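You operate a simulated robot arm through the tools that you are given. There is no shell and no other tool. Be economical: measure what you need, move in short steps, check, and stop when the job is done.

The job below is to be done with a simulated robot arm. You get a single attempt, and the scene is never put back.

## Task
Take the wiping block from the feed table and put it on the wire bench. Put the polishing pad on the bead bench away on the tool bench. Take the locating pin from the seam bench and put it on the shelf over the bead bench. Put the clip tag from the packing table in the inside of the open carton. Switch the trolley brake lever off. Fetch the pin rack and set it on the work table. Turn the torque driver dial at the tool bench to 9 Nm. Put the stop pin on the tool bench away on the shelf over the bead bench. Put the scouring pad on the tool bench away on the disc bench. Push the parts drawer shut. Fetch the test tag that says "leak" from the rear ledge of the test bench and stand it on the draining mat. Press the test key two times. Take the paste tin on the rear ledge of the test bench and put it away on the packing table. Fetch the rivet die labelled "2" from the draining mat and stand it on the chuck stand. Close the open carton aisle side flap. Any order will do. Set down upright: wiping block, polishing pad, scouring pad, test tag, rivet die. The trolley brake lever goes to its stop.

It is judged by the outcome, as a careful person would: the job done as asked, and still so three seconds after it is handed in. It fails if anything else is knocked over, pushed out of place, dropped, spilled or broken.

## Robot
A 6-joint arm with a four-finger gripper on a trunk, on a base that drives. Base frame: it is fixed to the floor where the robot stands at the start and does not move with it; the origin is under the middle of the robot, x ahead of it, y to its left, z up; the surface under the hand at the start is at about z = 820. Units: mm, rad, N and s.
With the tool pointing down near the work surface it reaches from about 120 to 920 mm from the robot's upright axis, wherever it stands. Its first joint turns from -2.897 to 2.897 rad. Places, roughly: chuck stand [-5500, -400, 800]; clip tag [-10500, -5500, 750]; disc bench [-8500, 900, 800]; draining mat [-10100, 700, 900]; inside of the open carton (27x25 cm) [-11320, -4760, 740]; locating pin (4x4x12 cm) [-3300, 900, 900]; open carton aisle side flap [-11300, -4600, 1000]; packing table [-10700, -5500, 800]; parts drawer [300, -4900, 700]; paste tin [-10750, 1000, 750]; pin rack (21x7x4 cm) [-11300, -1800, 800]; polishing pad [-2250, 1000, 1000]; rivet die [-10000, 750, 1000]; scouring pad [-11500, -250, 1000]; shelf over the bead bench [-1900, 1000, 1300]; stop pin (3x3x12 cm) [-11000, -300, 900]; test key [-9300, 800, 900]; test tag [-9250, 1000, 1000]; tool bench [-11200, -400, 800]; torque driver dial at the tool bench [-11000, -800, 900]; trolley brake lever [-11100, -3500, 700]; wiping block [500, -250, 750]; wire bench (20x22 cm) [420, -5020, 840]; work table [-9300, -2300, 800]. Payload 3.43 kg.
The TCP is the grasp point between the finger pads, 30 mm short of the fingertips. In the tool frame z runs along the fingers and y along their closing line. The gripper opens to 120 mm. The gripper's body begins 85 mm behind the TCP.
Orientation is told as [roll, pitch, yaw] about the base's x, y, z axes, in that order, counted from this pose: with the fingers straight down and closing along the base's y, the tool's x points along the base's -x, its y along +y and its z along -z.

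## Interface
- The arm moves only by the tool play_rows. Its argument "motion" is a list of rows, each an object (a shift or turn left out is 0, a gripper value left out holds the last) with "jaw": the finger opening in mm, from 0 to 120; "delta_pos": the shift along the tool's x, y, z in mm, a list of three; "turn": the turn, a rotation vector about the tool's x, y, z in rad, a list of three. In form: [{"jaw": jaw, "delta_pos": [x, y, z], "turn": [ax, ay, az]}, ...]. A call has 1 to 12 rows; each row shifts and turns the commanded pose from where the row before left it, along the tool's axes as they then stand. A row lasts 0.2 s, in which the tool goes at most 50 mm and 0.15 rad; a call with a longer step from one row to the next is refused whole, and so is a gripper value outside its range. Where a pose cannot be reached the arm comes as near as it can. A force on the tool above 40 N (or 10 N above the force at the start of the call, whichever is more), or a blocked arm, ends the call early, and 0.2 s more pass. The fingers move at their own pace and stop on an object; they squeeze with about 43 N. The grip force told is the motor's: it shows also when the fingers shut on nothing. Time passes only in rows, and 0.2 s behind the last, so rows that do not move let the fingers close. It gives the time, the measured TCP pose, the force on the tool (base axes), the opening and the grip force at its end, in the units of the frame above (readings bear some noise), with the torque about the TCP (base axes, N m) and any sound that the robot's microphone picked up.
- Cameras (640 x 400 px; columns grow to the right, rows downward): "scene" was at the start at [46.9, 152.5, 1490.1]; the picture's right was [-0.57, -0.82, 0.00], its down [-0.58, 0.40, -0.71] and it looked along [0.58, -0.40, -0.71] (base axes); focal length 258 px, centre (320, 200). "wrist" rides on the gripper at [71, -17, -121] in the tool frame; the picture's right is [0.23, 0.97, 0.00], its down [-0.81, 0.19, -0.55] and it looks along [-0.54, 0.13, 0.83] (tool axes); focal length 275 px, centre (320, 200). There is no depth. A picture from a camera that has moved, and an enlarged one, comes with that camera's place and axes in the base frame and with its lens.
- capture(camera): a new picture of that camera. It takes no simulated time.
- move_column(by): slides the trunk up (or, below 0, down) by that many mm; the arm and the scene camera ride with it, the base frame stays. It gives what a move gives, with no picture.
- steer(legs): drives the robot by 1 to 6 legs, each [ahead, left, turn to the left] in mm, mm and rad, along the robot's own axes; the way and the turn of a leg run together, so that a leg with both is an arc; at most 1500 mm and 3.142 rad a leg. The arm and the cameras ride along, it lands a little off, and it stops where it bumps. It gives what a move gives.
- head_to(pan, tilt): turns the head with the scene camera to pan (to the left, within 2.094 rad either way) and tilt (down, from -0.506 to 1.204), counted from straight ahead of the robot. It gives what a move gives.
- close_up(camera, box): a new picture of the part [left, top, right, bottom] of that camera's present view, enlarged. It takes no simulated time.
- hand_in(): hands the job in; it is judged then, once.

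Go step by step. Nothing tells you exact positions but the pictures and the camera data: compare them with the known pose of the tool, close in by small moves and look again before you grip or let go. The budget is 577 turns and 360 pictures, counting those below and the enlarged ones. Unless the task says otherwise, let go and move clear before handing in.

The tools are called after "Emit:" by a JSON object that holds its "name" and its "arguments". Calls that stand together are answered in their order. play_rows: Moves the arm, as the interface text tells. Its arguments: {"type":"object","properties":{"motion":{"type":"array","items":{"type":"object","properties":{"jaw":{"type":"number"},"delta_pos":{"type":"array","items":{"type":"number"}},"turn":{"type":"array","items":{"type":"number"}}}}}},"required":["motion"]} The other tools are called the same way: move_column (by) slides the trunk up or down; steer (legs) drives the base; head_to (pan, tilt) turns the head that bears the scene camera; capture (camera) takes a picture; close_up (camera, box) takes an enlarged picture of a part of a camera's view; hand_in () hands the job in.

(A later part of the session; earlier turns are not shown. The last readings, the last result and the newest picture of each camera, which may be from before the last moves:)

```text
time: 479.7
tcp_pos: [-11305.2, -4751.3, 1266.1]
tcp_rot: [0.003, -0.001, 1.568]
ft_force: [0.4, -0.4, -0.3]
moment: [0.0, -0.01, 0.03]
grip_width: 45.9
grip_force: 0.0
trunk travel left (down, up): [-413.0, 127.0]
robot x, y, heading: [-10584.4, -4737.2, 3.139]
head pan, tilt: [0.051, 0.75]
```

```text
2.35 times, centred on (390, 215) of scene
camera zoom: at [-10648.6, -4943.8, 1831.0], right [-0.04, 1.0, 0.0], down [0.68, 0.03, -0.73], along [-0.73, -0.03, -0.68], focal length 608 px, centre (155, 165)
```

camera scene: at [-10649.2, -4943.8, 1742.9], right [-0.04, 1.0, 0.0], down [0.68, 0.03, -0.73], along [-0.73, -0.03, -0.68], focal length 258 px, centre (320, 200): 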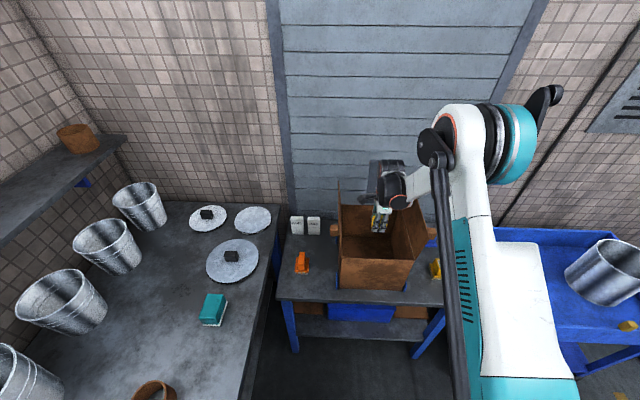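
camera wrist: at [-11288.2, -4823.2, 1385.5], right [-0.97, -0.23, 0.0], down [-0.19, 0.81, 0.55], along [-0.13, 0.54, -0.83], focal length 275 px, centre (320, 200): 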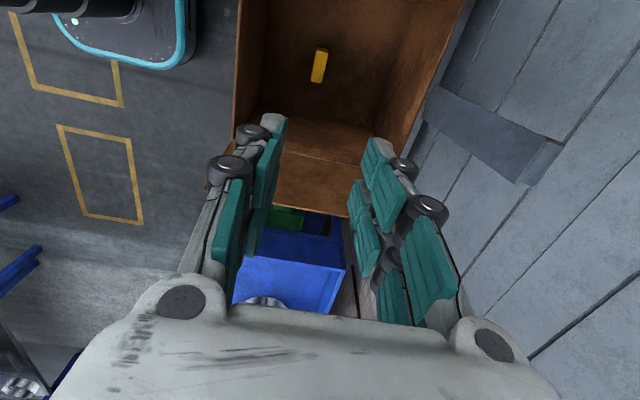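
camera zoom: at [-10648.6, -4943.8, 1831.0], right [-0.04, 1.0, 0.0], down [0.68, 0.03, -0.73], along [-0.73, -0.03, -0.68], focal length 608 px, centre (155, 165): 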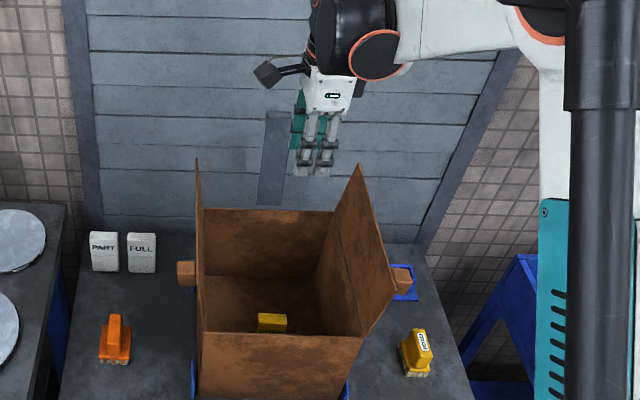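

The clip tag stands inside the carton. Now the aisle-side flap (+y side): I move to its outer side with closed fingers.

Emit:
{"name": "play_rows", "arguments": {"motion": [{"jaw": 0, "delta_pos": [-45, 0, 0]}, {"delta_pos": [-45, 0, 0]}, {"delta_pos": [-45, 0, 0]}, {"delta_pos": [-45, 0, 0]}, {"delta_pos": [-30, 0, 0]}]}}

Emit:
{"name": "capture", "arguments": {"camera": "wrist"}}

Emit:
{"name": "capture", "arguments": {"camera": "scene"}}

```text
time: 480.9
tcp_pos: [-11304.0, -4539.7, 1265.2]
tcp_rot: [0.005, 0.001, 1.567]
ft_force: [-0.5, 0.0, 0.8]
moment: [-0.04, -0.02, 0.01]
grip_width: 0.2
grip_force: 33.1
trunk travel left (down, up): [-413.0, 127.0]
robot x, y, heading: [-10586.1, -4735.8, 3.139]
head pan, tilt: [0.051, 0.75]
```

```text
158 pictures are left
camera wrist: at [-11287.2, -4611.0, 1385.1], right [-0.97, -0.23, 0.0], down [-0.19, 0.81, 0.55], along [-0.13, 0.54, -0.83], focal length 275 px, centre (320, 200)
```

wrist: 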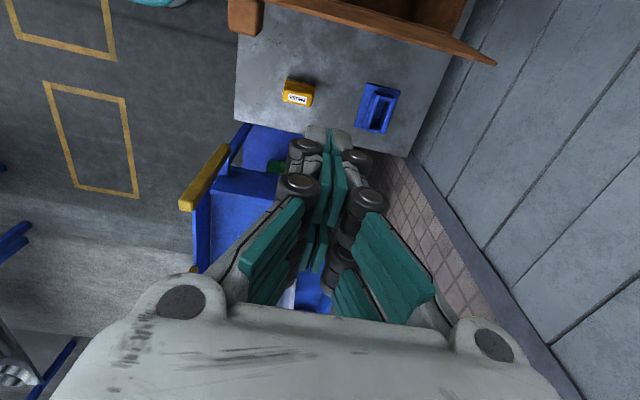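

```text
157 pictures are left
camera scene: at [-10648.2, -4942.8, 1831.3], right [-0.04, 1.0, 0.0], down [0.68, 0.03, -0.73], along [-0.73, -0.03, -0.68], focal length 258 px, centre (320, 200)
```

scene: 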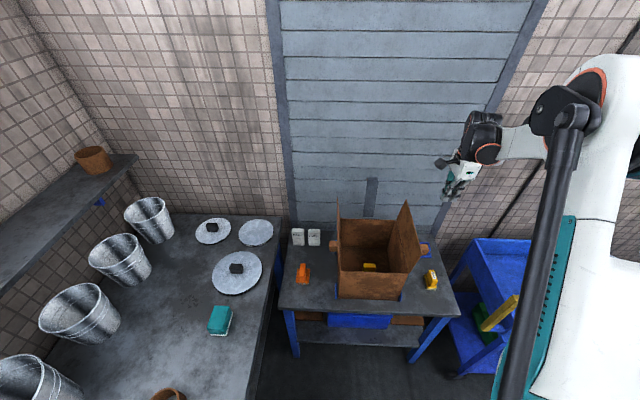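

I lower to flap height and push it inward along its arc.

Emit:
{"name": "play_rows", "arguments": {"motion": [{"delta_pos": [0, 0, 45]}, {"delta_pos": [0, 0, 45]}, {"delta_pos": [0, 0, 45]}, {"delta_pos": [0, 0, 45]}, {"delta_pos": [0, 0, 10]}, {"delta_pos": [25, 0, 0]}, {"delta_pos": [15, 0, 0]}]}}

Emit:
{"name": "close_up", "arguments": {"camera": "scene", "box": [310, 130, 510, 300]}}

```text
time: 482.5
tcp_pos: [-11304.2, -4579.7, 1076.5]
tcp_rot: [0.005, -0.002, 1.567]
ft_force: [0.0, -0.1, 0.1]
moment: [0.02, 0.0, 0.0]
grip_width: 0.0
grip_force: 33.6
trunk travel left (down, up): [-413.0, 127.0]
robot x, y, heading: [-10583.5, -4739.1, 3.136]
head pan, tilt: [0.051, 0.75]
```

```text
2.35 times, centred on (410, 215) of scene
camera zoom: at [-10648.3, -4943.6, 1831.2], right [-0.04, 1.0, 0.0], down [0.68, 0.03, -0.73], along [-0.73, -0.03, -0.68], focal length 608 px, centre (108, 165)
```

zoom: 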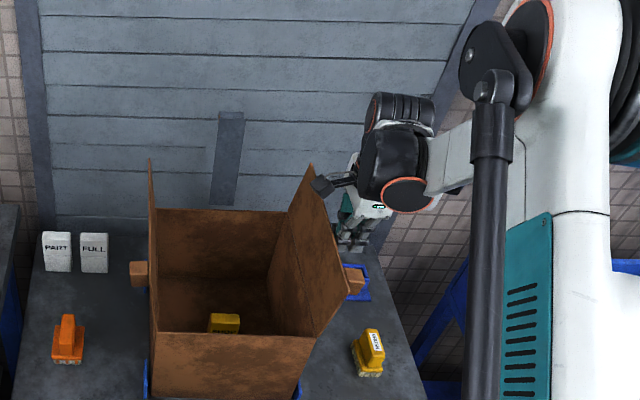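

Emit:
{"name": "play_rows", "arguments": {"motion": [{"delta_pos": [12, 0, 0]}, {"delta_pos": [12, 0, 0]}, {"delta_pos": [12, 0, 0]}, {"delta_pos": [12, 0, 0]}, {"delta_pos": [12, 0, 0]}, {"delta_pos": [12, 0, 2]}]}}

Emit:
{"name": "close_up", "arguments": {"camera": "scene", "box": [310, 130, 510, 300]}}

```text
time: 483.9
tcp_pos: [-11305.4, -4652.7, 1073.6]
tcp_rot: [0.005, 0.002, 1.568]
ft_force: [0.4, -0.1, 0.1]
moment: [0.01, -0.01, 0.02]
grip_width: 0.1
grip_force: 33.5
trunk travel left (down, up): [-413.0, 127.0]
robot x, y, heading: [-10586.7, -4739.2, 3.136]
head pan, tilt: [0.051, 0.75]
```

```text
2.35 times, centred on (410, 215) of scene
camera zoom: at [-10648.5, -4944.2, 1831.1], right [-0.04, 1.0, 0.0], down [0.68, 0.03, -0.73], along [-0.73, -0.03, -0.68], focal length 608 px, centre (108, 165)
```

zoom: 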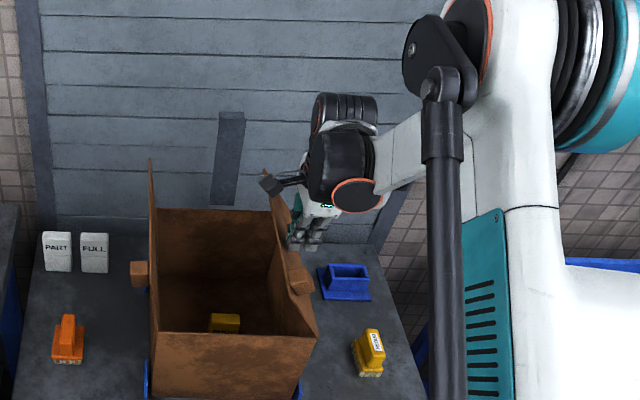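

The flap folds inward. I follow the arc inward and down.

Emit:
{"name": "play_rows", "arguments": {"motion": [{"delta_pos": [12, 0, 3]}, {"delta_pos": [12, 0, 4]}, {"delta_pos": [12, 0, 5]}, {"delta_pos": [10, 0, 8]}, {"delta_pos": [8, 0, 10]}, {"delta_pos": [4, 0, 10]}]}}

Emit:
{"name": "close_up", "arguments": {"camera": "scene", "box": [310, 130, 510, 300]}}

Emit:
{"name": "capture", "arguments": {"camera": "wrist"}}

```text
time: 485.3
tcp_pos: [-11306.2, -4710.4, 1035.3]
tcp_rot: [0.006, 0.0, 1.567]
ft_force: [-0.3, 0.5, -0.6]
moment: [0.0, 0.01, 0.02]
grip_width: 0.0
grip_force: 33.6
trunk travel left (down, up): [-413.0, 127.0]
robot x, y, heading: [-10583.1, -4740.2, 3.135]
head pan, tilt: [0.051, 0.75]
```

```text
2.35 times, centred on (410, 215) of scene
camera zoom: at [-10648.5, -4943.9, 1831.1], right [-0.04, 1.0, 0.0], down [0.68, 0.03, -0.73], along [-0.73, -0.03, -0.68], focal length 608 px, centre (108, 165)
```

zoom: 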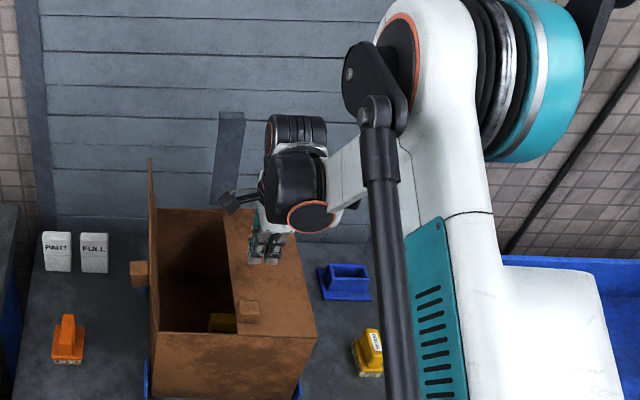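

```text
153 pictures are left
camera wrist: at [-11288.2, -4782.2, 1155.2], right [-0.97, -0.23, 0.0], down [-0.19, 0.81, 0.55], along [-0.13, 0.54, -0.83], focal length 275 px, centre (320, 200)
```

wrist: 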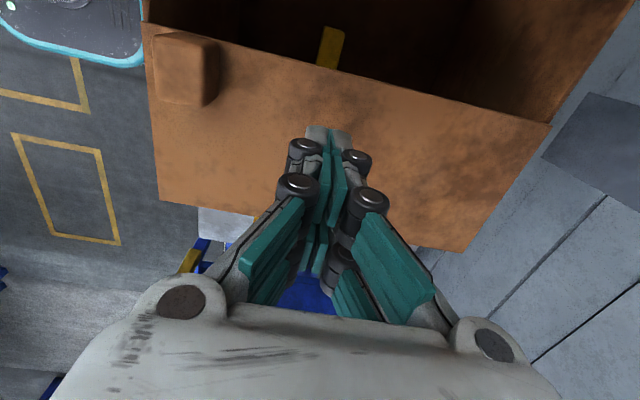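

Nearly closed. I press it gently down the rest.

Emit:
{"name": "play_rows", "arguments": {"motion": [{"delta_pos": [2, 0, 5]}, {"delta_pos": [0, 0, 5]}, {"delta_pos": [0, 0, 4]}, {"delta_pos": [0, 0, 4]}, {"delta_pos": [0, 0, 3]}, {"delta_pos": [0, 0, 3]}, {"delta_pos": [0, 0, 3]}, {"delta_pos": [0, 0, 3]}]}}

Emit:
{"name": "close_up", "arguments": {"camera": "scene", "box": [310, 130, 510, 300]}}

```text
time: 487.1
tcp_pos: [-11305.4, -4712.8, 1004.2]
tcp_rot: [0.006, 0.001, 1.566]
ft_force: [-0.1, -0.2, -0.1]
moment: [0.01, 0.02, 0.01]
grip_width: 0.0
grip_force: 33.3
trunk travel left (down, up): [-413.0, 127.0]
robot x, y, heading: [-10585.2, -4735.7, 3.133]
head pan, tilt: [0.051, 0.75]
```

```text
2.35 times, centred on (410, 215) of scene
camera zoom: at [-10648.4, -4943.8, 1831.2], right [-0.04, 1.0, 0.0], down [0.68, 0.03, -0.73], along [-0.73, -0.03, -0.68], focal length 608 px, centre (108, 165)
```

zoom: 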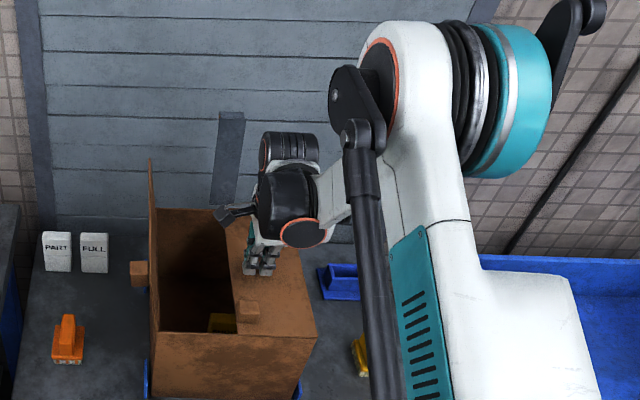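

Emit:
{"name": "play_rows", "arguments": {"motion": [{"delta_pos": [0, 0, 4]}, {"delta_pos": [0, 0, 4]}, {"delta_pos": [0, 0, 4]}, {"delta_pos": [0, 0, 3]}, {"delta_pos": [0, 0, 3]}, {"delta_pos": [0, 0, 3]}, {"delta_pos": [0, 0, 3]}, {"delta_pos": [0, 0, 2]}, {"delta_pos": [0, 0, 2]}, {"delta_pos": [0, 0, 2]}]}}

Emit:
{"name": "capture", "arguments": {"camera": "wrist"}}

```text
time: 488.3
tcp_pos: [-11306.7, -4712.1, 991.9]
tcp_rot: [0.011, -0.002, 1.569]
ft_force: [2.3, -0.1, 27.7]
moment: [0.44, -0.08, 0.0]
grip_width: 6.2
grip_force: 33.6
trunk travel left (down, up): [-413.0, 127.0]
robot x, y, heading: [-10579.9, -4738.5, 3.131]
head pan, tilt: [0.051, 0.75]
stopped in row 6: the force on the tool passed its limit at 46 N (the readings are from after the stop); the commanded pose is now the measured one
```

```text
151 pictures are left
camera wrist: at [-11288.5, -4785.0, 1110.4], right [-0.97, -0.23, 0.01], down [-0.18, 0.81, 0.56], along [-0.13, 0.54, -0.83], focal length 275 px, centre (320, 200)
```

wrist: 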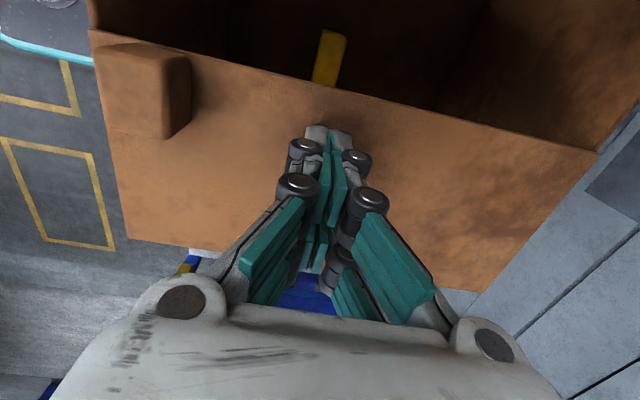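

It's firmly down at its stop. I rise and check it stays.

Emit:
{"name": "play_rows", "arguments": {"motion": [{"delta_pos": [0, 0, -10]}, {"delta_pos": [0, 0, -40]}, {"delta_pos": [0, 0, -45]}, {"delta_pos": [0, 0, -45]}, {"delta_pos": [0, 0, -45]}, {"delta_pos": [-45, 0, 0]}, {"delta_pos": [-45, 0, 0]}, {"delta_pos": [-45, -20, 0]}, {"delta_pos": [-45, -20, 0]}, {"delta_pos": [0, -45, 0]}, {"delta_pos": [0, -45, 0]}]}}

Emit:
{"name": "head_to", "arguments": {"pan": 0.0, "tilt": 0.7}}

Emit:
{"name": "capture", "arguments": {"camera": "scene"}}

```text
time: 490.7
tcp_pos: [-11175.5, -4533.1, 1171.3]
tcp_rot: [0.007, -0.001, 1.569]
ft_force: [0.4, -0.6, 0.4]
moment: [-0.01, 0.03, -0.03]
grip_width: 0.1
grip_force: 33.6
trunk travel left (down, up): [-413.0, 127.0]
robot x, y, heading: [-10582.0, -4735.2, 3.139]
head pan, tilt: [0.051, 0.75]
```

```text
time: 491.3
tcp_pos: [-11176.9, -4533.9, 1170.1]
tcp_rot: [0.007, -0.002, 1.568]
ft_force: [0.3, -0.5, 0.0]
moment: [-0.01, -0.01, 0.02]
grip_width: 0.0
grip_force: 33.3
trunk travel left (down, up): [-413.0, 127.0]
robot x, y, heading: [-10583.1, -4738.4, 3.134]
head pan, tilt: [0.0, 0.7]
```

```text
150 pictures are left
camera scene: at [-10650.6, -4939.4, 1835.4], right [0.01, 1.0, 0.0], down [0.64, 0.0, -0.76], along [-0.76, 0.0, -0.64], focal length 258 px, centre (320, 200)
```

scene: 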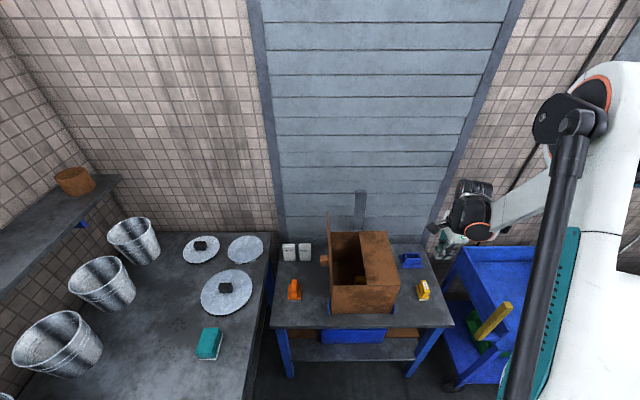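

The flap stays closed. Next the trolley: I retract, back off and strafe right to face it.

Emit:
{"name": "play_rows", "arguments": {"motion": [{"delta_pos": [10, -45, 0]}, {"delta_pos": [10, -45, 0]}, {"delta_pos": [10, -45, 0]}, {"delta_pos": [10, -45, 0]}]}}

Emit:
{"name": "steer", "arguments": {"legs": [[-200, 0, 0], [0, -1050, 0]]}}

Emit:
{"name": "head_to", "arguments": {"pan": 0.0, "tilt": 0.7}}

Emit:
{"name": "capture", "arguments": {"camera": "scene"}}

```text
time: 492.3
tcp_pos: [-10994.7, -4577.6, 1171.4]
tcp_rot: [0.008, 0.0, 1.567]
ft_force: [0.3, 0.0, 0.2]
moment: [0.02, 0.05, 0.02]
grip_width: 0.1
grip_force: 33.4
trunk travel left (down, up): [-413.0, 127.0]
robot x, y, heading: [-10583.5, -4741.1, 3.137]
head pan, tilt: [0.0, 0.7]
```

```text
time: 499.0
tcp_pos: [-10793.4, -3526.3, 1170.3]
tcp_rot: [0.006, 0.0, 1.574]
ft_force: [-0.8, 0.6, -0.8]
moment: [0.03, 0.03, -0.01]
grip_width: 0.0
grip_force: 33.4
trunk travel left (down, up): [-413.0, 127.0]
robot x, y, heading: [-10377.4, -3687.2, -3.139]
head pan, tilt: [0.0, 0.7]
```

```text
time: 499.6
tcp_pos: [-10792.7, -3527.0, 1170.0]
tcp_rot: [0.007, -0.002, 1.576]
ft_force: [-0.9, 0.2, 0.4]
moment: [0.0, 0.0, -0.03]
grip_width: 0.0
grip_force: 33.2
trunk travel left (down, up): [-413.0, 127.0]
robot x, y, heading: [-10379.4, -3684.2, -3.143]
head pan, tilt: [0.0, 0.7]
```

```text
149 pictures are left
camera scene: at [-10443.2, -3887.0, 1835.4], right [0.0, 1.0, 0.0], down [0.64, 0.0, -0.76], along [-0.76, 0.0, -0.64], focal length 258 px, centre (320, 200)
```

scene: 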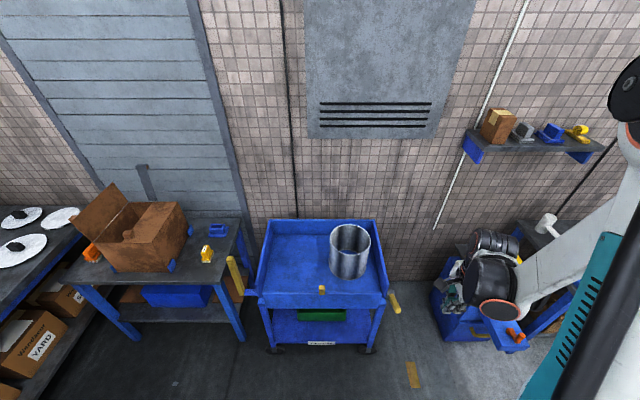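

Emit:
{"name": "close_up", "arguments": {"camera": "scene", "box": [210, 200, 430, 360]}}

```text
2.50 times, centred on (320, 280) of scene
camera zoom: at [-10443.2, -3887.0, 1835.4], right [0.0, 1.0, 0.0], down [0.64, 0.0, -0.76], along [-0.76, 0.0, -0.64], focal length 646 px, centre (320, 0)
```

zoom: 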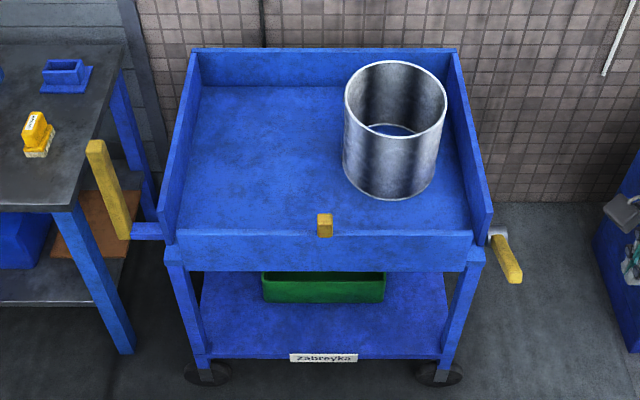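

The lever on the trolley's right side (pivot ≈(−11100, −3546, 700)) matches the brake lever. I strafe right to see it from the side.

Emit:
{"name": "steer", "arguments": {"legs": [[0, -620, 0]]}}

Emit:
{"name": "head_to", "arguments": {"pan": 0.5, "tilt": 0.75}}

Emit:
{"name": "capture", "arguments": {"camera": "scene"}}

```text
time: 503.1
tcp_pos: [-10794.1, -2896.6, 1170.5]
tcp_rot: [0.006, 0.0, 1.577]
ft_force: [0.3, -0.3, 0.5]
moment: [-0.02, 0.0, 0.0]
grip_width: 0.0
grip_force: 33.7
trunk travel left (down, up): [-413.0, 127.0]
robot x, y, heading: [-10381.2, -3053.6, -3.138]
head pan, tilt: [0.0, 0.7]
```

```text
time: 504.0
tcp_pos: [-10793.6, -2897.2, 1171.3]
tcp_rot: [0.008, 0.002, 1.576]
ft_force: [0.6, -0.7, -0.4]
moment: [-0.01, -0.05, 0.03]
grip_width: 0.3
grip_force: 33.4
trunk travel left (down, up): [-413.0, 127.0]
robot x, y, heading: [-10378.8, -3057.4, -3.134]
head pan, tilt: [0.499, 0.75]
```

```text
147 pictures are left
camera scene: at [-10432.3, -3296.5, 1831.2], right [-0.48, 0.88, 0.0], down [0.6, 0.33, -0.73], along [-0.64, -0.35, -0.68], focal length 258 px, centre (320, 200)
```

scene: 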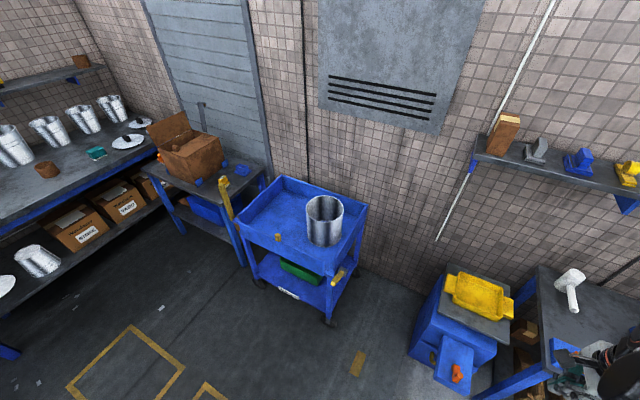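

Emit:
{"name": "close_up", "arguments": {"camera": "scene", "box": [300, 230, 380, 290]}}

Emit:
{"name": "close_up", "arguments": {"camera": "scene", "box": [220, 170, 400, 330]}}

```text
6.67 times, centred on (340, 260) of scene
camera zoom: at [-10432.3, -3296.5, 1831.2], right [-0.48, 0.88, 0.0], down [0.6, 0.33, -0.73], along [-0.64, -0.35, -0.68], focal length 1722 px, centre (187, -200)
```

zoom: 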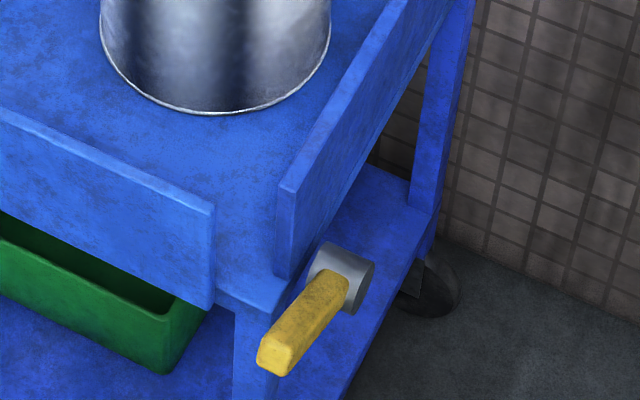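

```text
2.50 times, centred on (310, 250) of scene
camera zoom: at [-10432.3, -3296.5, 1831.2], right [-0.48, 0.88, 0.0], down [0.6, 0.33, -0.73], along [-0.64, -0.35, -0.68], focal length 646 px, centre (345, 75)
```

zoom: 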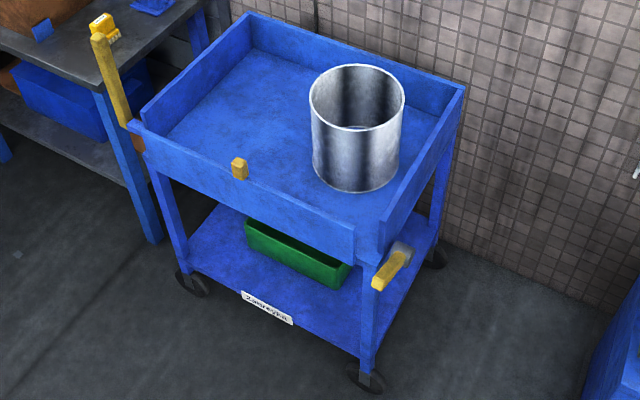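

No label is visible from here. I turn the tool so the wrist camera looks towards −y and inspect the lever from its outer side.

Emit:
{"name": "play_rows", "arguments": {"motion": [{"turn": [0, 0, 0.143]}, {"turn": [0, 0, 0.143]}, {"turn": [0, 0, 0.143]}, {"turn": [0, 0, 0.143]}, {"turn": [0, 0, 0.143]}, {"turn": [0, 0, 0.143]}, {"turn": [0, 0, 0.143]}, {"turn": [0, 0, 0.143]}, {"turn": [0, 0, 0.143]}, {"turn": [0, 0, 0.143]}, {"turn": [0, 0, 0.143]}]}}

Emit:
{"name": "play_rows", "arguments": {"motion": [{"turn": [0, 0, 0.143]}, {"turn": [0, 0, 0.143]}, {"turn": [0, 0, 0.143]}, {"turn": [0, 0, 0.143]}, {"turn": [0, 0, 0.143]}, {"turn": [0, 0, 0.143]}, {"turn": [0, 0, 0.143]}, {"turn": [0, 0, 0.143]}, {"turn": [0, 0, 0.143]}, {"turn": [0, 0, 0.143]}, {"turn": [0, 0, 0.143]}]}}

Emit:
{"name": "steer", "arguments": {"legs": [[0, 250, 0]]}}

Emit:
{"name": "move_column", "arguments": {"by": -340}}

Emit:
{"name": "capture", "arguments": {"camera": "scene"}}

Emit:
{"name": "capture", "arguments": {"camera": "wrist"}}

```text
time: 506.4
tcp_pos: [-10793.7, -2896.2, 1169.6]
tcp_rot: [0.003, 0.007, -0.001]
ft_force: [-0.2, -0.3, 0.5]
moment: [-0.02, -0.01, 0.0]
grip_width: 0.3
grip_force: 33.7
trunk travel left (down, up): [-413.0, 127.0]
robot x, y, heading: [-10376.4, -3057.4, -3.14]
head pan, tilt: [0.499, 0.75]
```

```text
time: 508.8
tcp_pos: [-10370.5, -2663.2, 1170.7]
tcp_rot: [-0.02, 0.002, -1.55]
ft_force: [0.2, -0.7, 1.2]
moment: [0.01, 0.04, 0.0]
grip_width: 0.0
grip_force: 32.7
out of reach, approached as far as the arm can: row 2, 3, 4, 5, 6, 7, 8, 9, 10, 11
trunk travel left (down, up): [-413.0, 127.0]
robot x, y, heading: [-10377.5, -3054.6, -3.142]
head pan, tilt: [0.499, 0.75]
```

```text
time: 510.6
tcp_pos: [-10370.8, -2911.1, 1171.0]
tcp_rot: [-0.022, 0.004, -1.548]
ft_force: [0.0, -0.2, 0.6]
moment: [0.02, 0.0, 0.01]
grip_width: 0.0
grip_force: 33.5
trunk travel left (down, up): [-413.0, 127.0]
robot x, y, heading: [-10385.2, -3301.9, -3.138]
head pan, tilt: [0.499, 0.75]
```

```text
time: 514.0
tcp_pos: [-10370.9, -2908.4, 832.6]
tcp_rot: [-0.021, 0.004, -1.548]
ft_force: [0.5, -0.3, 0.3]
moment: [0.0, 0.01, -0.02]
grip_width: 0.0
grip_force: 33.8
trunk travel left (down, up): [-73.0, 467.0]
robot x, y, heading: [-10377.8, -3301.5, -3.142]
head pan, tilt: [0.499, 0.75]
```

```text
144 pictures are left
camera scene: at [-10431.7, -3543.4, 1491.3], right [-0.48, 0.88, 0.0], down [0.6, 0.33, -0.73], along [-0.64, -0.35, -0.68], focal length 258 px, centre (320, 200)
```

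scene: 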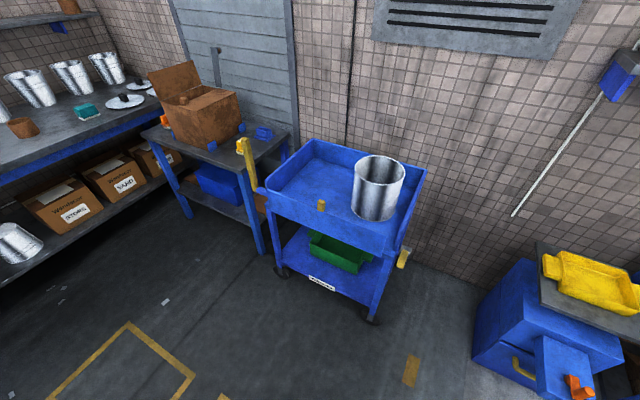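

```text
143 pictures are left
camera wrist: at [-10387.8, -2839.7, 951.7], right [0.97, 0.25, -0.02], down [0.22, -0.81, 0.55], along [0.12, -0.53, -0.84], focal length 275 px, centre (320, 200)
```

wrist: 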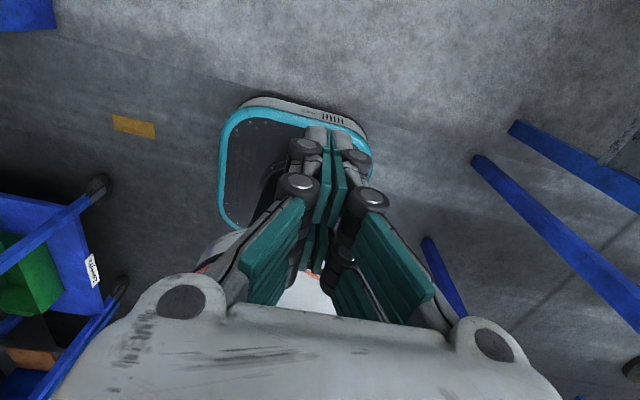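

The wrist hit its turning limit and the arm swung to my right side (nothing touched). I turn the tool back the other way.

Emit:
{"name": "play_rows", "arguments": {"motion": [{"turn": [0, 0, -0.143]}, {"turn": [0, 0, -0.143]}, {"turn": [0, 0, -0.143]}, {"turn": [0, 0, -0.143]}, {"turn": [0, 0, -0.143]}, {"turn": [0, 0, -0.143]}, {"turn": [0, 0, -0.143]}, {"turn": [0, 0, -0.143]}, {"turn": [0, 0, -0.143]}, {"turn": [0, 0, -0.143]}, {"turn": [0, 0, -0.143]}]}}

```text
time: 516.4
tcp_pos: [-10371.2, -2910.9, 830.9]
tcp_rot: [0.005, 0.022, 0.027]
ft_force: [-0.5, 0.4, -0.1]
moment: [0.03, 0.03, 0.01]
grip_width: 0.0
grip_force: 33.5
trunk travel left (down, up): [-73.0, 467.0]
robot x, y, heading: [-10381.5, -3301.1, -3.142]
head pan, tilt: [0.499, 0.75]
```

Emit:
{"name": "close_up", "arguments": {"camera": "scene", "box": [350, 210, 450, 330]}}

```text
3.33 times, centred on (400, 270) of scene
camera zoom: at [-10431.7, -3543.4, 1491.2], right [-0.48, 0.88, 0.0], down [0.6, 0.33, -0.73], along [-0.64, -0.35, -0.68], focal length 861 px, centre (53, -33)
```

zoom: 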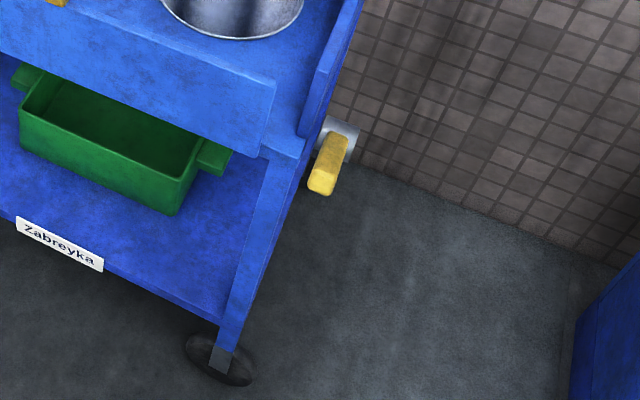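

The lever runs from its pivot (−11086, −3540, 711) to its tip (−11021, −3540, 688). I bring the arm to the front again and then test gently which way it moves.

Emit:
{"name": "play_rows", "arguments": {"motion": [{"delta_pos": [30, -30, -10]}, {"delta_pos": [30, -30, -10]}, {"delta_pos": [30, -30, -10]}, {"delta_pos": [30, -30, -10]}, {"delta_pos": [30, -30, -10]}, {"delta_pos": [30, -30, -10]}, {"delta_pos": [30, -30, -10]}, {"delta_pos": [30, -30, -10]}, {"delta_pos": [30, -30, -10]}, {"delta_pos": [30, -30, -10]}, {"delta_pos": [30, -30, 0]}, {"delta_pos": [30, -30, 0]}]}}

Emit:
{"name": "play_rows", "arguments": {"motion": [{"turn": [0, 0, -0.143]}, {"turn": [0, 0, -0.143]}, {"turn": [0, 0, -0.143]}, {"turn": [0, 0, -0.143]}, {"turn": [0, 0, -0.143]}, {"turn": [0, 0, -0.143]}, {"turn": [0, 0, -0.143]}, {"turn": [0, 0, -0.143]}, {"turn": [0, 0, -0.143]}, {"turn": [0, 0, -0.143]}, {"turn": [0, 0, -0.116]}]}}

Emit:
{"name": "capture", "arguments": {"camera": "scene"}}

```text
time: 519.0
tcp_pos: [-10718.9, -3270.8, 943.4]
tcp_rot: [-0.001, 0.02, 0.027]
ft_force: [1.0, 0.5, 0.0]
moment: [0.0, 0.04, 0.01]
grip_width: 0.0
grip_force: 33.1
out of reach, approached as far as the arm can: row 1, 12
trunk travel left (down, up): [-73.0, 467.0]
robot x, y, heading: [-10377.5, -3303.7, -3.139]
head pan, tilt: [0.499, 0.75]
```

```text
time: 521.4
tcp_pos: [-10719.3, -3269.8, 941.6]
tcp_rot: [0.02, -0.004, 1.572]
ft_force: [-0.6, 0.2, -0.5]
moment: [0.01, -0.01, -0.02]
grip_width: 0.3
grip_force: 33.0
trunk travel left (down, up): [-73.0, 467.0]
robot x, y, heading: [-10377.2, -3303.6, -3.139]
head pan, tilt: [0.499, 0.75]
```

```text
141 pictures are left
camera scene: at [-10431.8, -3543.5, 1491.2], right [-0.48, 0.88, 0.0], down [0.6, 0.33, -0.73], along [-0.64, -0.35, -0.68], focal length 258 px, centre (320, 200)
```

scene: 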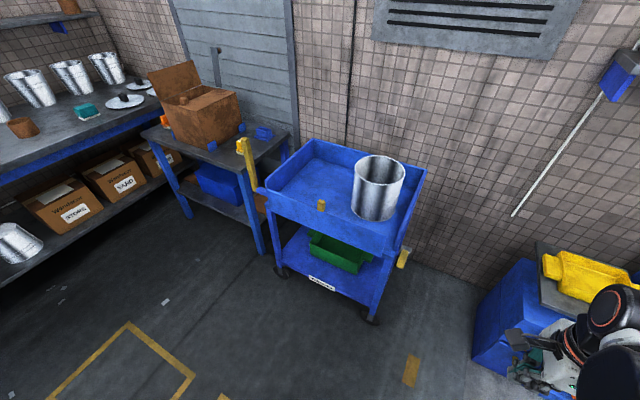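

In this yaw the camera housing would hit the tray wall, so I want the camera on the outer side (+y). I try turning the tool the other way round.

Emit:
{"name": "play_rows", "arguments": {"motion": [{"turn": [0, 0, -0.143]}, {"turn": [0, 0, -0.143]}, {"turn": [0, 0, -0.143]}, {"turn": [0, 0, -0.143]}, {"turn": [0, 0, -0.143]}, {"turn": [0, 0, -0.143]}, {"turn": [0, 0, -0.143]}, {"turn": [0, 0, -0.143]}, {"turn": [0, 0, -0.143]}, {"turn": [0, 0, -0.143]}, {"turn": [0, 0, -0.143]}]}}

Emit:
{"name": "play_rows", "arguments": {"motion": [{"turn": [0, 0, -0.143]}, {"turn": [0, 0, -0.143]}, {"turn": [0, 0, -0.143]}, {"turn": [0, 0, -0.143]}]}}

```text
time: 523.8
tcp_pos: [-10719.0, -3270.5, 942.0]
tcp_rot: [-0.004, -0.022, -3.141]
ft_force: [-0.2, -0.8, 0.3]
moment: [0.02, 0.0, -0.01]
grip_width: 0.0
grip_force: 33.6
trunk travel left (down, up): [-73.0, 467.0]
robot x, y, heading: [-10379.7, -3304.0, -3.14]
head pan, tilt: [0.499, 0.75]
```

```text
time: 524.8
tcp_pos: [-10720.3, -3269.9, 941.7]
tcp_rot: [-0.014, -0.014, -2.565]
ft_force: [0.9, -0.5, -0.1]
moment: [0.01, 0.0, 0.01]
grip_width: 0.1
grip_force: 33.8
trunk travel left (down, up): [-73.0, 467.0]
robot x, y, heading: [-10381.5, -3301.5, -3.136]
head pan, tilt: [0.499, 0.75]
```

It works this way. I continue to yaw −1.57 and correct the slight tilt.

Emit:
{"name": "play_rows", "arguments": {"motion": [{"turn": [0, 0, -0.143]}, {"turn": [0, 0, -0.143]}, {"turn": [0, 0, -0.143]}, {"turn": [0, 0, -0.143]}, {"turn": [0, 0, -0.143]}, {"turn": [0, 0, -0.143]}, {"turn": [0, 0, -0.137]}]}}

Emit:
{"name": "capture", "arguments": {"camera": "wrist"}}

```text
time: 526.4
tcp_pos: [-10719.9, -3269.3, 941.9]
tcp_rot: [-0.021, 0.004, -1.569]
ft_force: [0.8, -1.5, -0.8]
moment: [0.02, 0.0, -0.02]
grip_width: 0.1
grip_force: 33.7
trunk travel left (down, up): [-73.0, 467.0]
robot x, y, heading: [-10379.5, -3306.3, -3.145]
head pan, tilt: [0.499, 0.75]
```

```text
140 pictures are left
camera wrist: at [-10734.4, -3199.2, 1062.6], right [0.97, 0.23, -0.02], down [0.2, -0.81, 0.55], along [0.11, -0.54, -0.84], focal length 275 px, centre (320, 200)
```

wrist: 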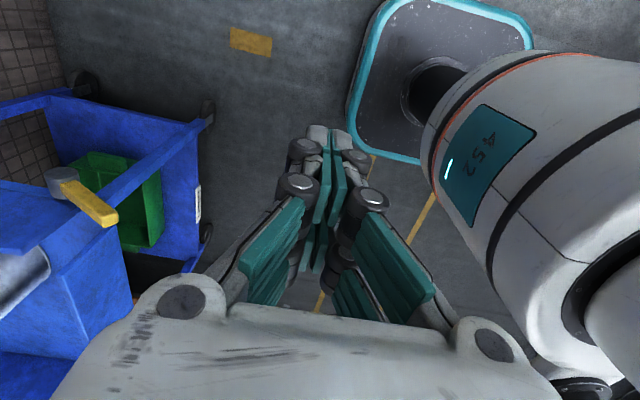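

Emit:
{"name": "close_up", "arguments": {"camera": "wrist", "box": [0, 130, 220, 290]}}

```text
2.50 times, centred on (110, 210) of wrist
camera zoom: at [-10734.4, -3199.2, 1062.6], right [0.97, 0.23, -0.02], down [0.2, -0.81, 0.55], along [0.11, -0.54, -0.84], focal length 688 px, centre (845, 175)
```

zoom: 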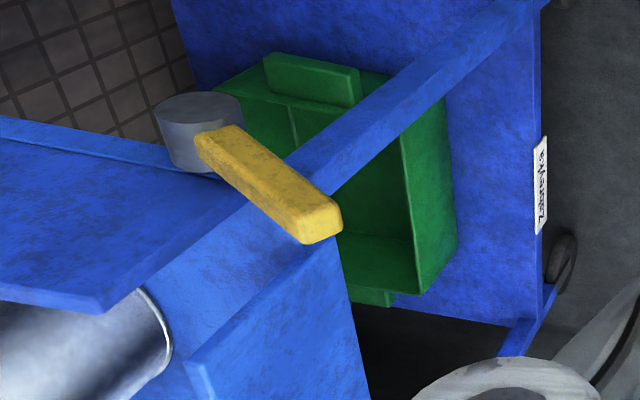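

No labels. I move above the lever's tip and test by pressing lightly downward.

Emit:
{"name": "play_rows", "arguments": {"motion": [{"delta_pos": [-30, -34, 0]}, {"delta_pos": [-30, -34, 0]}, {"delta_pos": [-30, -34, 0]}, {"delta_pos": [-30, -34, 0]}, {"delta_pos": [-30, -34, 0]}, {"delta_pos": [-30, -34, 0]}, {"delta_pos": [-30, -34, 0]}, {"delta_pos": [-30, -34, 0]}, {"delta_pos": [-28, -36, 0]}]}}

Emit:
{"name": "capture", "arguments": {"camera": "wrist"}}

Emit:
{"name": "close_up", "arguments": {"camera": "scene", "box": [330, 170, 490, 290]}}

```text
time: 528.4
tcp_pos: [-11027.5, -3538.3, 947.2]
tcp_rot: [-0.021, 0.004, -1.575]
ft_force: [-0.6, -0.2, 0.5]
moment: [-0.01, 0.0, 0.0]
grip_width: 0.1
grip_force: 32.9
trunk travel left (down, up): [-73.0, 467.0]
robot x, y, heading: [-10380.8, -3302.2, -3.143]
head pan, tilt: [0.499, 0.75]
```

```text
138 pictures are left
camera wrist: at [-11043.9, -3467.0, 1067.7], right [0.97, 0.23, -0.02], down [0.2, -0.81, 0.55], along [0.11, -0.54, -0.84], focal length 275 px, centre (320, 200)
```

wrist: 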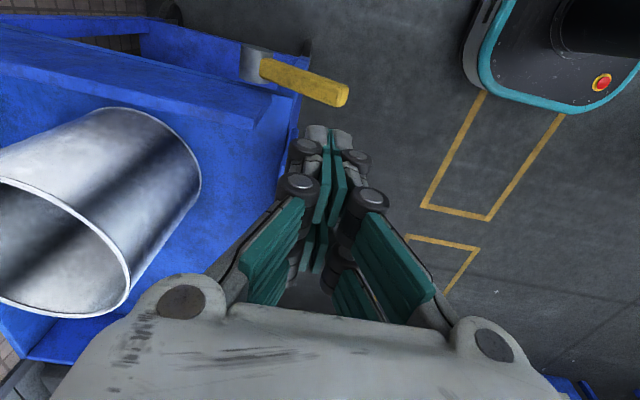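

```text
3.33 times, centred on (410, 230) of scene
camera zoom: at [-10432.0, -3543.6, 1491.1], right [-0.48, 0.88, 0.0], down [0.6, 0.33, -0.73], along [-0.64, -0.35, -0.68], focal length 861 px, centre (20, 100)
```

zoom: 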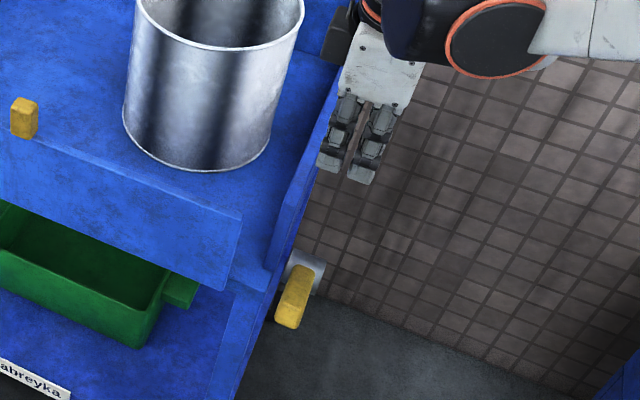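

Emit:
{"name": "play_rows", "arguments": {"motion": [{"delta_pos": [-2, 8, 45]}, {"delta_pos": [0, 0, 45]}, {"delta_pos": [0, 0, 45]}, {"delta_pos": [0, 0, 45]}, {"delta_pos": [0, 0, 15]}, {"delta_pos": [0, 0, 8]}]}}

Emit:
{"name": "capture", "arguments": {"camera": "wrist"}}

Emit:
{"name": "close_up", "arguments": {"camera": "scene", "box": [350, 200, 450, 300]}}

```text
time: 529.8
tcp_pos: [-11023.4, -3535.8, 750.7]
tcp_rot: [-0.022, 0.003, -1.575]
ft_force: [-2.9, -0.5, 33.7]
moment: [0.01, -0.21, 0.01]
grip_width: 0.1
grip_force: 33.4
trunk travel left (down, up): [-73.0, 467.0]
robot x, y, heading: [-10379.9, -3300.6, -3.142]
head pan, tilt: [0.499, 0.75]
stopped in row 6: the force on the tool passed its limit at 49 N (the readings are from after the stop); the commanded pose is now the measured one
```

```text
136 pictures are left
camera wrist: at [-11037.6, -3465.3, 872.2], right [0.97, 0.23, -0.02], down [0.2, -0.81, 0.55], along [0.11, -0.54, -0.84], focal length 275 px, centre (320, 200)
```

wrist: 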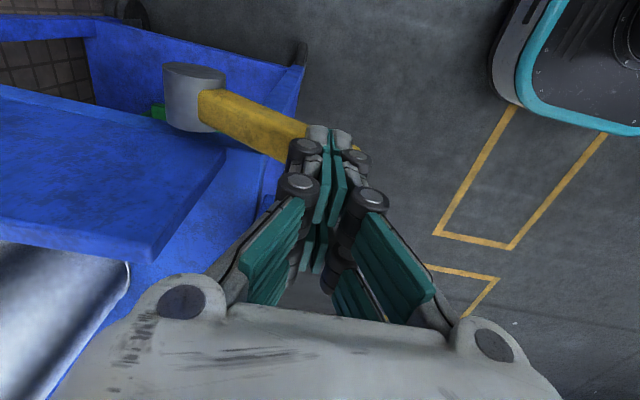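

```text
4.00 times, centred on (400, 250) of scene
camera zoom: at [-10429.4, -3542.6, 1491.9], right [-0.48, 0.88, 0.0], down [0.6, 0.33, -0.73], along [-0.64, -0.35, -0.68], focal length 1033 px, centre (0, 0)
```

zoom: 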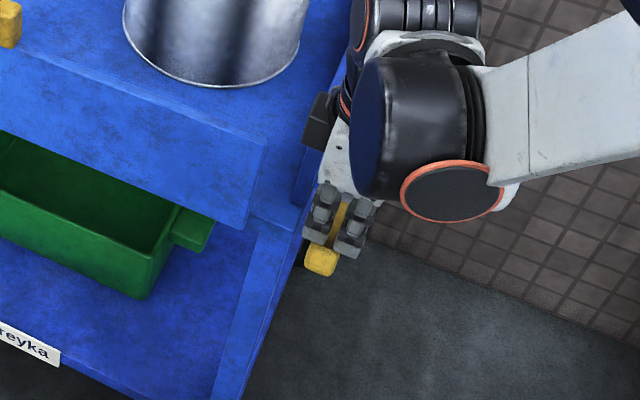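

Pressing down with 49 N doesn't move it, so down is its stop; "off" must be up. I'll lift it from below: fingers closed, tool tilted to point at −x, entering under the lever's tip from the aisle. First I back off and reorient.

Emit:
{"name": "play_rows", "arguments": {"motion": [{"delta_pos": [0, 0, -45]}, {"delta_pos": [0, 0, -45]}, {"delta_pos": [0, 0, -45]}, {"delta_pos": [0, 0, -30]}, {"delta_pos": [0, 45, 0]}, {"delta_pos": [0, 45, 0]}, {"delta_pos": [0, 45, 0]}, {"delta_pos": [0, 45, 0]}, {"delta_pos": [0, 30, 0]}]}}

Emit:
{"name": "play_rows", "arguments": {"motion": [{"turn": [0, 0, 0.143]}, {"turn": [0, 0, 0.143]}, {"turn": [0, 0, 0.143]}, {"turn": [0, 0, 0.143]}, {"turn": [0, 0, 0.143]}, {"turn": [0, 0, 0.143]}, {"turn": [0, 0, 0.143]}, {"turn": [0, 0, 0.143]}, {"turn": [0, 0, 0.143]}, {"turn": [0, 0, 0.143]}, {"turn": [0, 0, 0.14]}]}}

Emit:
{"name": "play_rows", "arguments": {"motion": [{"turn": [0, -0.14, 0]}, {"turn": [0, -0.14, 0]}, {"turn": [0, -0.14, 0]}, {"turn": [0, -0.14, 0]}, {"turn": [0, -0.14, 0]}, {"turn": [0, -0.14, 0]}, {"turn": [0, -0.14, 0]}, {"turn": [0, -0.14, 0]}]}}

Emit:
{"name": "capture", "arguments": {"camera": "wrist"}}

Emit:
{"name": "capture", "arguments": {"camera": "scene"}}

```text
time: 531.8
tcp_pos: [-10811.2, -3537.9, 908.5]
tcp_rot: [-0.022, 0.003, -1.575]
ft_force: [0.2, 0.3, 0.8]
moment: [-0.01, 0.01, -0.01]
grip_width: 0.0
grip_force: 33.7
trunk travel left (down, up): [-73.0, 467.0]
robot x, y, heading: [-10380.9, -3301.9, -3.142]
head pan, tilt: [0.499, 0.75]
```

```text
time: 534.2
tcp_pos: [-10811.7, -3537.4, 910.0]
tcp_rot: [-0.001, -0.021, 3.136]
ft_force: [-0.8, -0.4, -0.6]
moment: [-0.01, 0.01, 0.01]
grip_width: 0.0
grip_force: 32.8
trunk travel left (down, up): [-73.0, 467.0]
robot x, y, heading: [-10380.2, -3303.6, -3.139]
head pan, tilt: [0.499, 0.75]
```

```text
time: 535.9
tcp_pos: [-10873.3, -3487.6, 979.4]
tcp_rot: [-0.005, -1.048, 2.973]
ft_force: [0.4, 0.1, 0.1]
moment: [-0.02, -0.03, 0.01]
grip_width: 0.1
grip_force: 33.5
out of reach, approached as far as the arm can: row 5, 6, 7, 8
trunk travel left (down, up): [-73.0, 467.0]
robot x, y, heading: [-10379.3, -3300.8, -3.143]
head pan, tilt: [0.499, 0.75]
stopped in row 8: the arm was blocked; the commanded pose is now the measured one
```

```text
134 pictures are left
camera wrist: at [-10732.7, -3496.0, 976.2], right [-0.06, -0.98, -0.2], down [0.04, -0.2, 0.98], along [-1.0, 0.05, 0.05], focal length 275 px, centre (320, 200)
```

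wrist: 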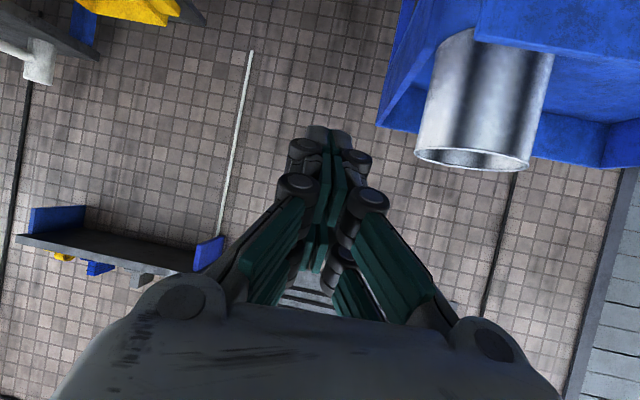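

```text
133 pictures are left
camera scene: at [-10418.0, -3556.9, 1485.2], right [-0.67, 0.74, 0.0], down [0.54, 0.49, -0.68], along [-0.5, -0.46, -0.73], focal length 258 px, centre (320, 200)
```

scene: 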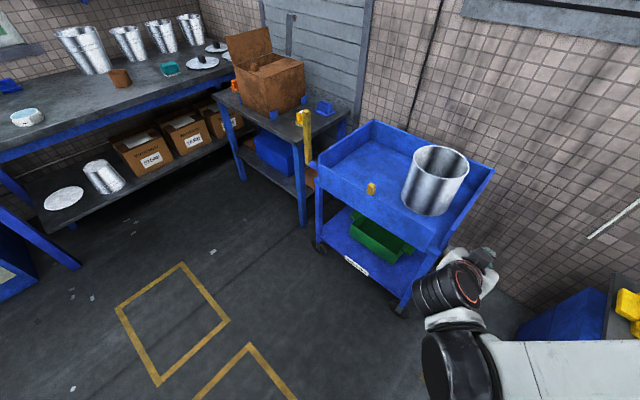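

The arm is cramped in this stance. I shift the base south and back so the arm can reach the lever more stretched.

Emit:
{"name": "steer", "arguments": {"legs": [[-80, 450, 0]]}}

Emit:
{"name": "play_rows", "arguments": {"motion": [{"delta_pos": [0, -40, 0]}, {"delta_pos": [0, -40, 0]}, {"delta_pos": [0, -40, 0]}, {"delta_pos": [0, -40, 0]}, {"delta_pos": [0, -40, 0]}, {"delta_pos": [0, -40, 0]}, {"delta_pos": [0, -40, 0]}, {"delta_pos": [0, -40, 0]}]}}

Emit:
{"name": "capture", "arguments": {"camera": "wrist"}}

Emit:
{"name": "capture", "arguments": {"camera": "scene"}}

```text
time: 538.6
tcp_pos: [-10796.8, -3930.6, 977.0]
tcp_rot: [-0.006, -1.051, 2.965]
ft_force: [-0.9, 0.3, -0.1]
moment: [-0.01, -0.03, 0.01]
grip_width: 0.0
grip_force: 33.7
trunk travel left (down, up): [-73.0, 467.0]
robot x, y, heading: [-10297.3, -3746.8, 3.131]
head pan, tilt: [0.499, 0.75]
```

```text
time: 540.4
tcp_pos: [-10744.0, -3619.7, 1004.8]
tcp_rot: [-0.004, -1.049, 2.965]
ft_force: [-0.7, 0.4, -0.1]
moment: [0.02, 0.01, -0.03]
grip_width: 0.0
grip_force: 33.5
out of reach, approached as far as the arm can: row 1, 2, 3, 4, 6
trunk travel left (down, up): [-73.0, 467.0]
robot x, y, heading: [-10301.9, -3747.5, 3.135]
head pan, tilt: [0.499, 0.75]
```

```text
132 pictures are left
camera wrist: at [-10604.9, -3630.1, 1003.4], right [-0.06, -0.98, -0.2], down [0.04, -0.2, 0.98], along [-1.0, 0.06, 0.05], focal length 275 px, centre (320, 200)
```

wrist: 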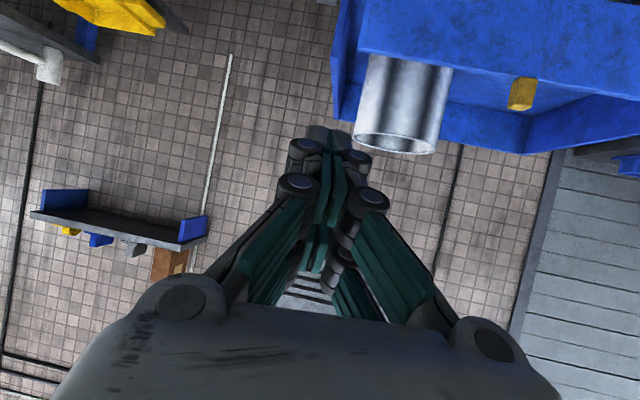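

```text
131 pictures are left
camera scene: at [-10355.2, -3988.8, 1491.2], right [-0.47, 0.88, 0.0], down [0.6, 0.32, -0.73], along [-0.64, -0.34, -0.68], focal length 258 px, centre (320, 200)
```

scene: 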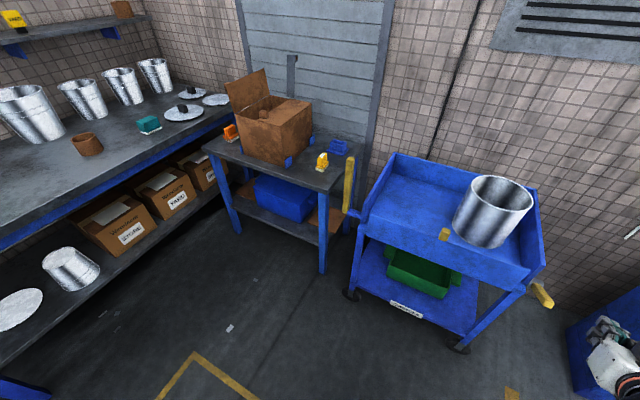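

I straighten the yaw, then bring the fingers down in front of the trolley, below lever height.

Emit:
{"name": "play_rows", "arguments": {"motion": [{"turn": [-0.076, 0, -0.0435]}, {"turn": [-0.076, 0, -0.0435]}, {"delta_pos": [23.4, -10, 35.9]}, {"delta_pos": [23.4, -10, 35.9]}, {"delta_pos": [23.4, -10, 35.9]}, {"delta_pos": [23.4, -10, 35.9]}, {"delta_pos": [23.4, -10, 35.9]}, {"delta_pos": [23.4, -10, 35.9]}, {"delta_pos": [23.4, -10, 35.9]}, {"delta_pos": [23.4, -10, 35.9]}]}}

Emit:
{"name": "capture", "arguments": {"camera": "wrist"}}

Emit:
{"name": "capture", "arguments": {"camera": "scene"}}

```text
time: 542.6
tcp_pos: [-10968.3, -3493.6, 869.6]
tcp_rot: [-0.003, -1.046, 3.138]
ft_force: [0.0, -0.3, 0.5]
moment: [-0.01, 0.03, -0.02]
grip_width: 0.0
grip_force: 33.5
out of reach, approached as far as the arm can: row 3, 4, 5, 6, 7, 8, 9, 10
trunk travel left (down, up): [-73.0, 467.0]
robot x, y, heading: [-10303.1, -3748.3, 3.135]
head pan, tilt: [0.499, 0.75]
```

```text
130 pictures are left
camera wrist: at [-10828.6, -3478.9, 867.9], right [0.11, -0.97, -0.2], down [0.07, -0.19, 0.98], along [-0.99, -0.12, 0.05], focal length 275 px, centre (320, 200)
```

wrist: 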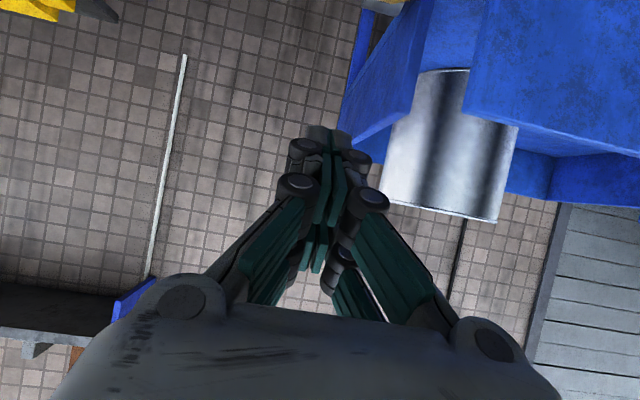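

```text
129 pictures are left
camera scene: at [-10355.3, -3988.6, 1491.1], right [-0.47, 0.88, 0.0], down [0.6, 0.32, -0.73], along [-0.64, -0.34, -0.68], focal length 258 px, centre (320, 200)
```

scene: 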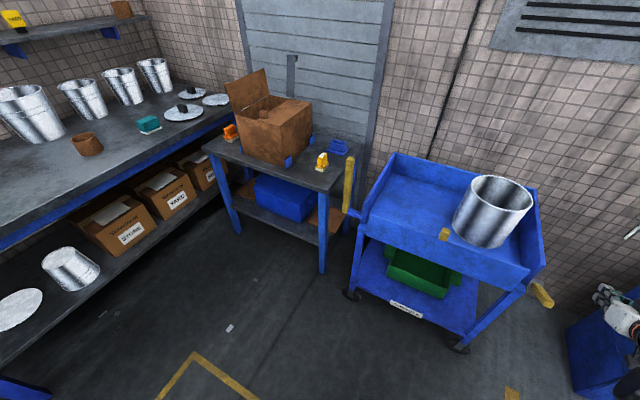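

Emit:
{"name": "move_column", "arguments": {"by": -70}}

Emit:
{"name": "play_rows", "arguments": {"motion": [{"turn": [0, 0.12, 0]}, {"turn": [0, 0.12, 0]}]}}

```text
time: 543.7
tcp_pos: [-10968.2, -3494.8, 800.2]
tcp_rot: [-0.004, -1.042, 3.138]
ft_force: [0.1, 0.5, 0.7]
moment: [0.02, 0.02, 0.01]
grip_width: 0.3
grip_force: 33.1
trunk travel left (down, up): [-3.0, 537.0]
robot x, y, heading: [-10299.1, -3748.5, 3.134]
head pan, tilt: [0.499, 0.75]
```

```text
time: 544.3
tcp_pos: [-10968.3, -3494.9, 800.1]
tcp_rot: [-0.003, -0.803, 3.136]
ft_force: [0.3, 0.4, 0.1]
moment: [-0.03, 0.0, 0.02]
grip_width: 0.0
grip_force: 33.5
trunk travel left (down, up): [-3.0, 537.0]
robot x, y, heading: [-10302.7, -3747.0, 3.135]
head pan, tilt: [0.499, 0.75]
```

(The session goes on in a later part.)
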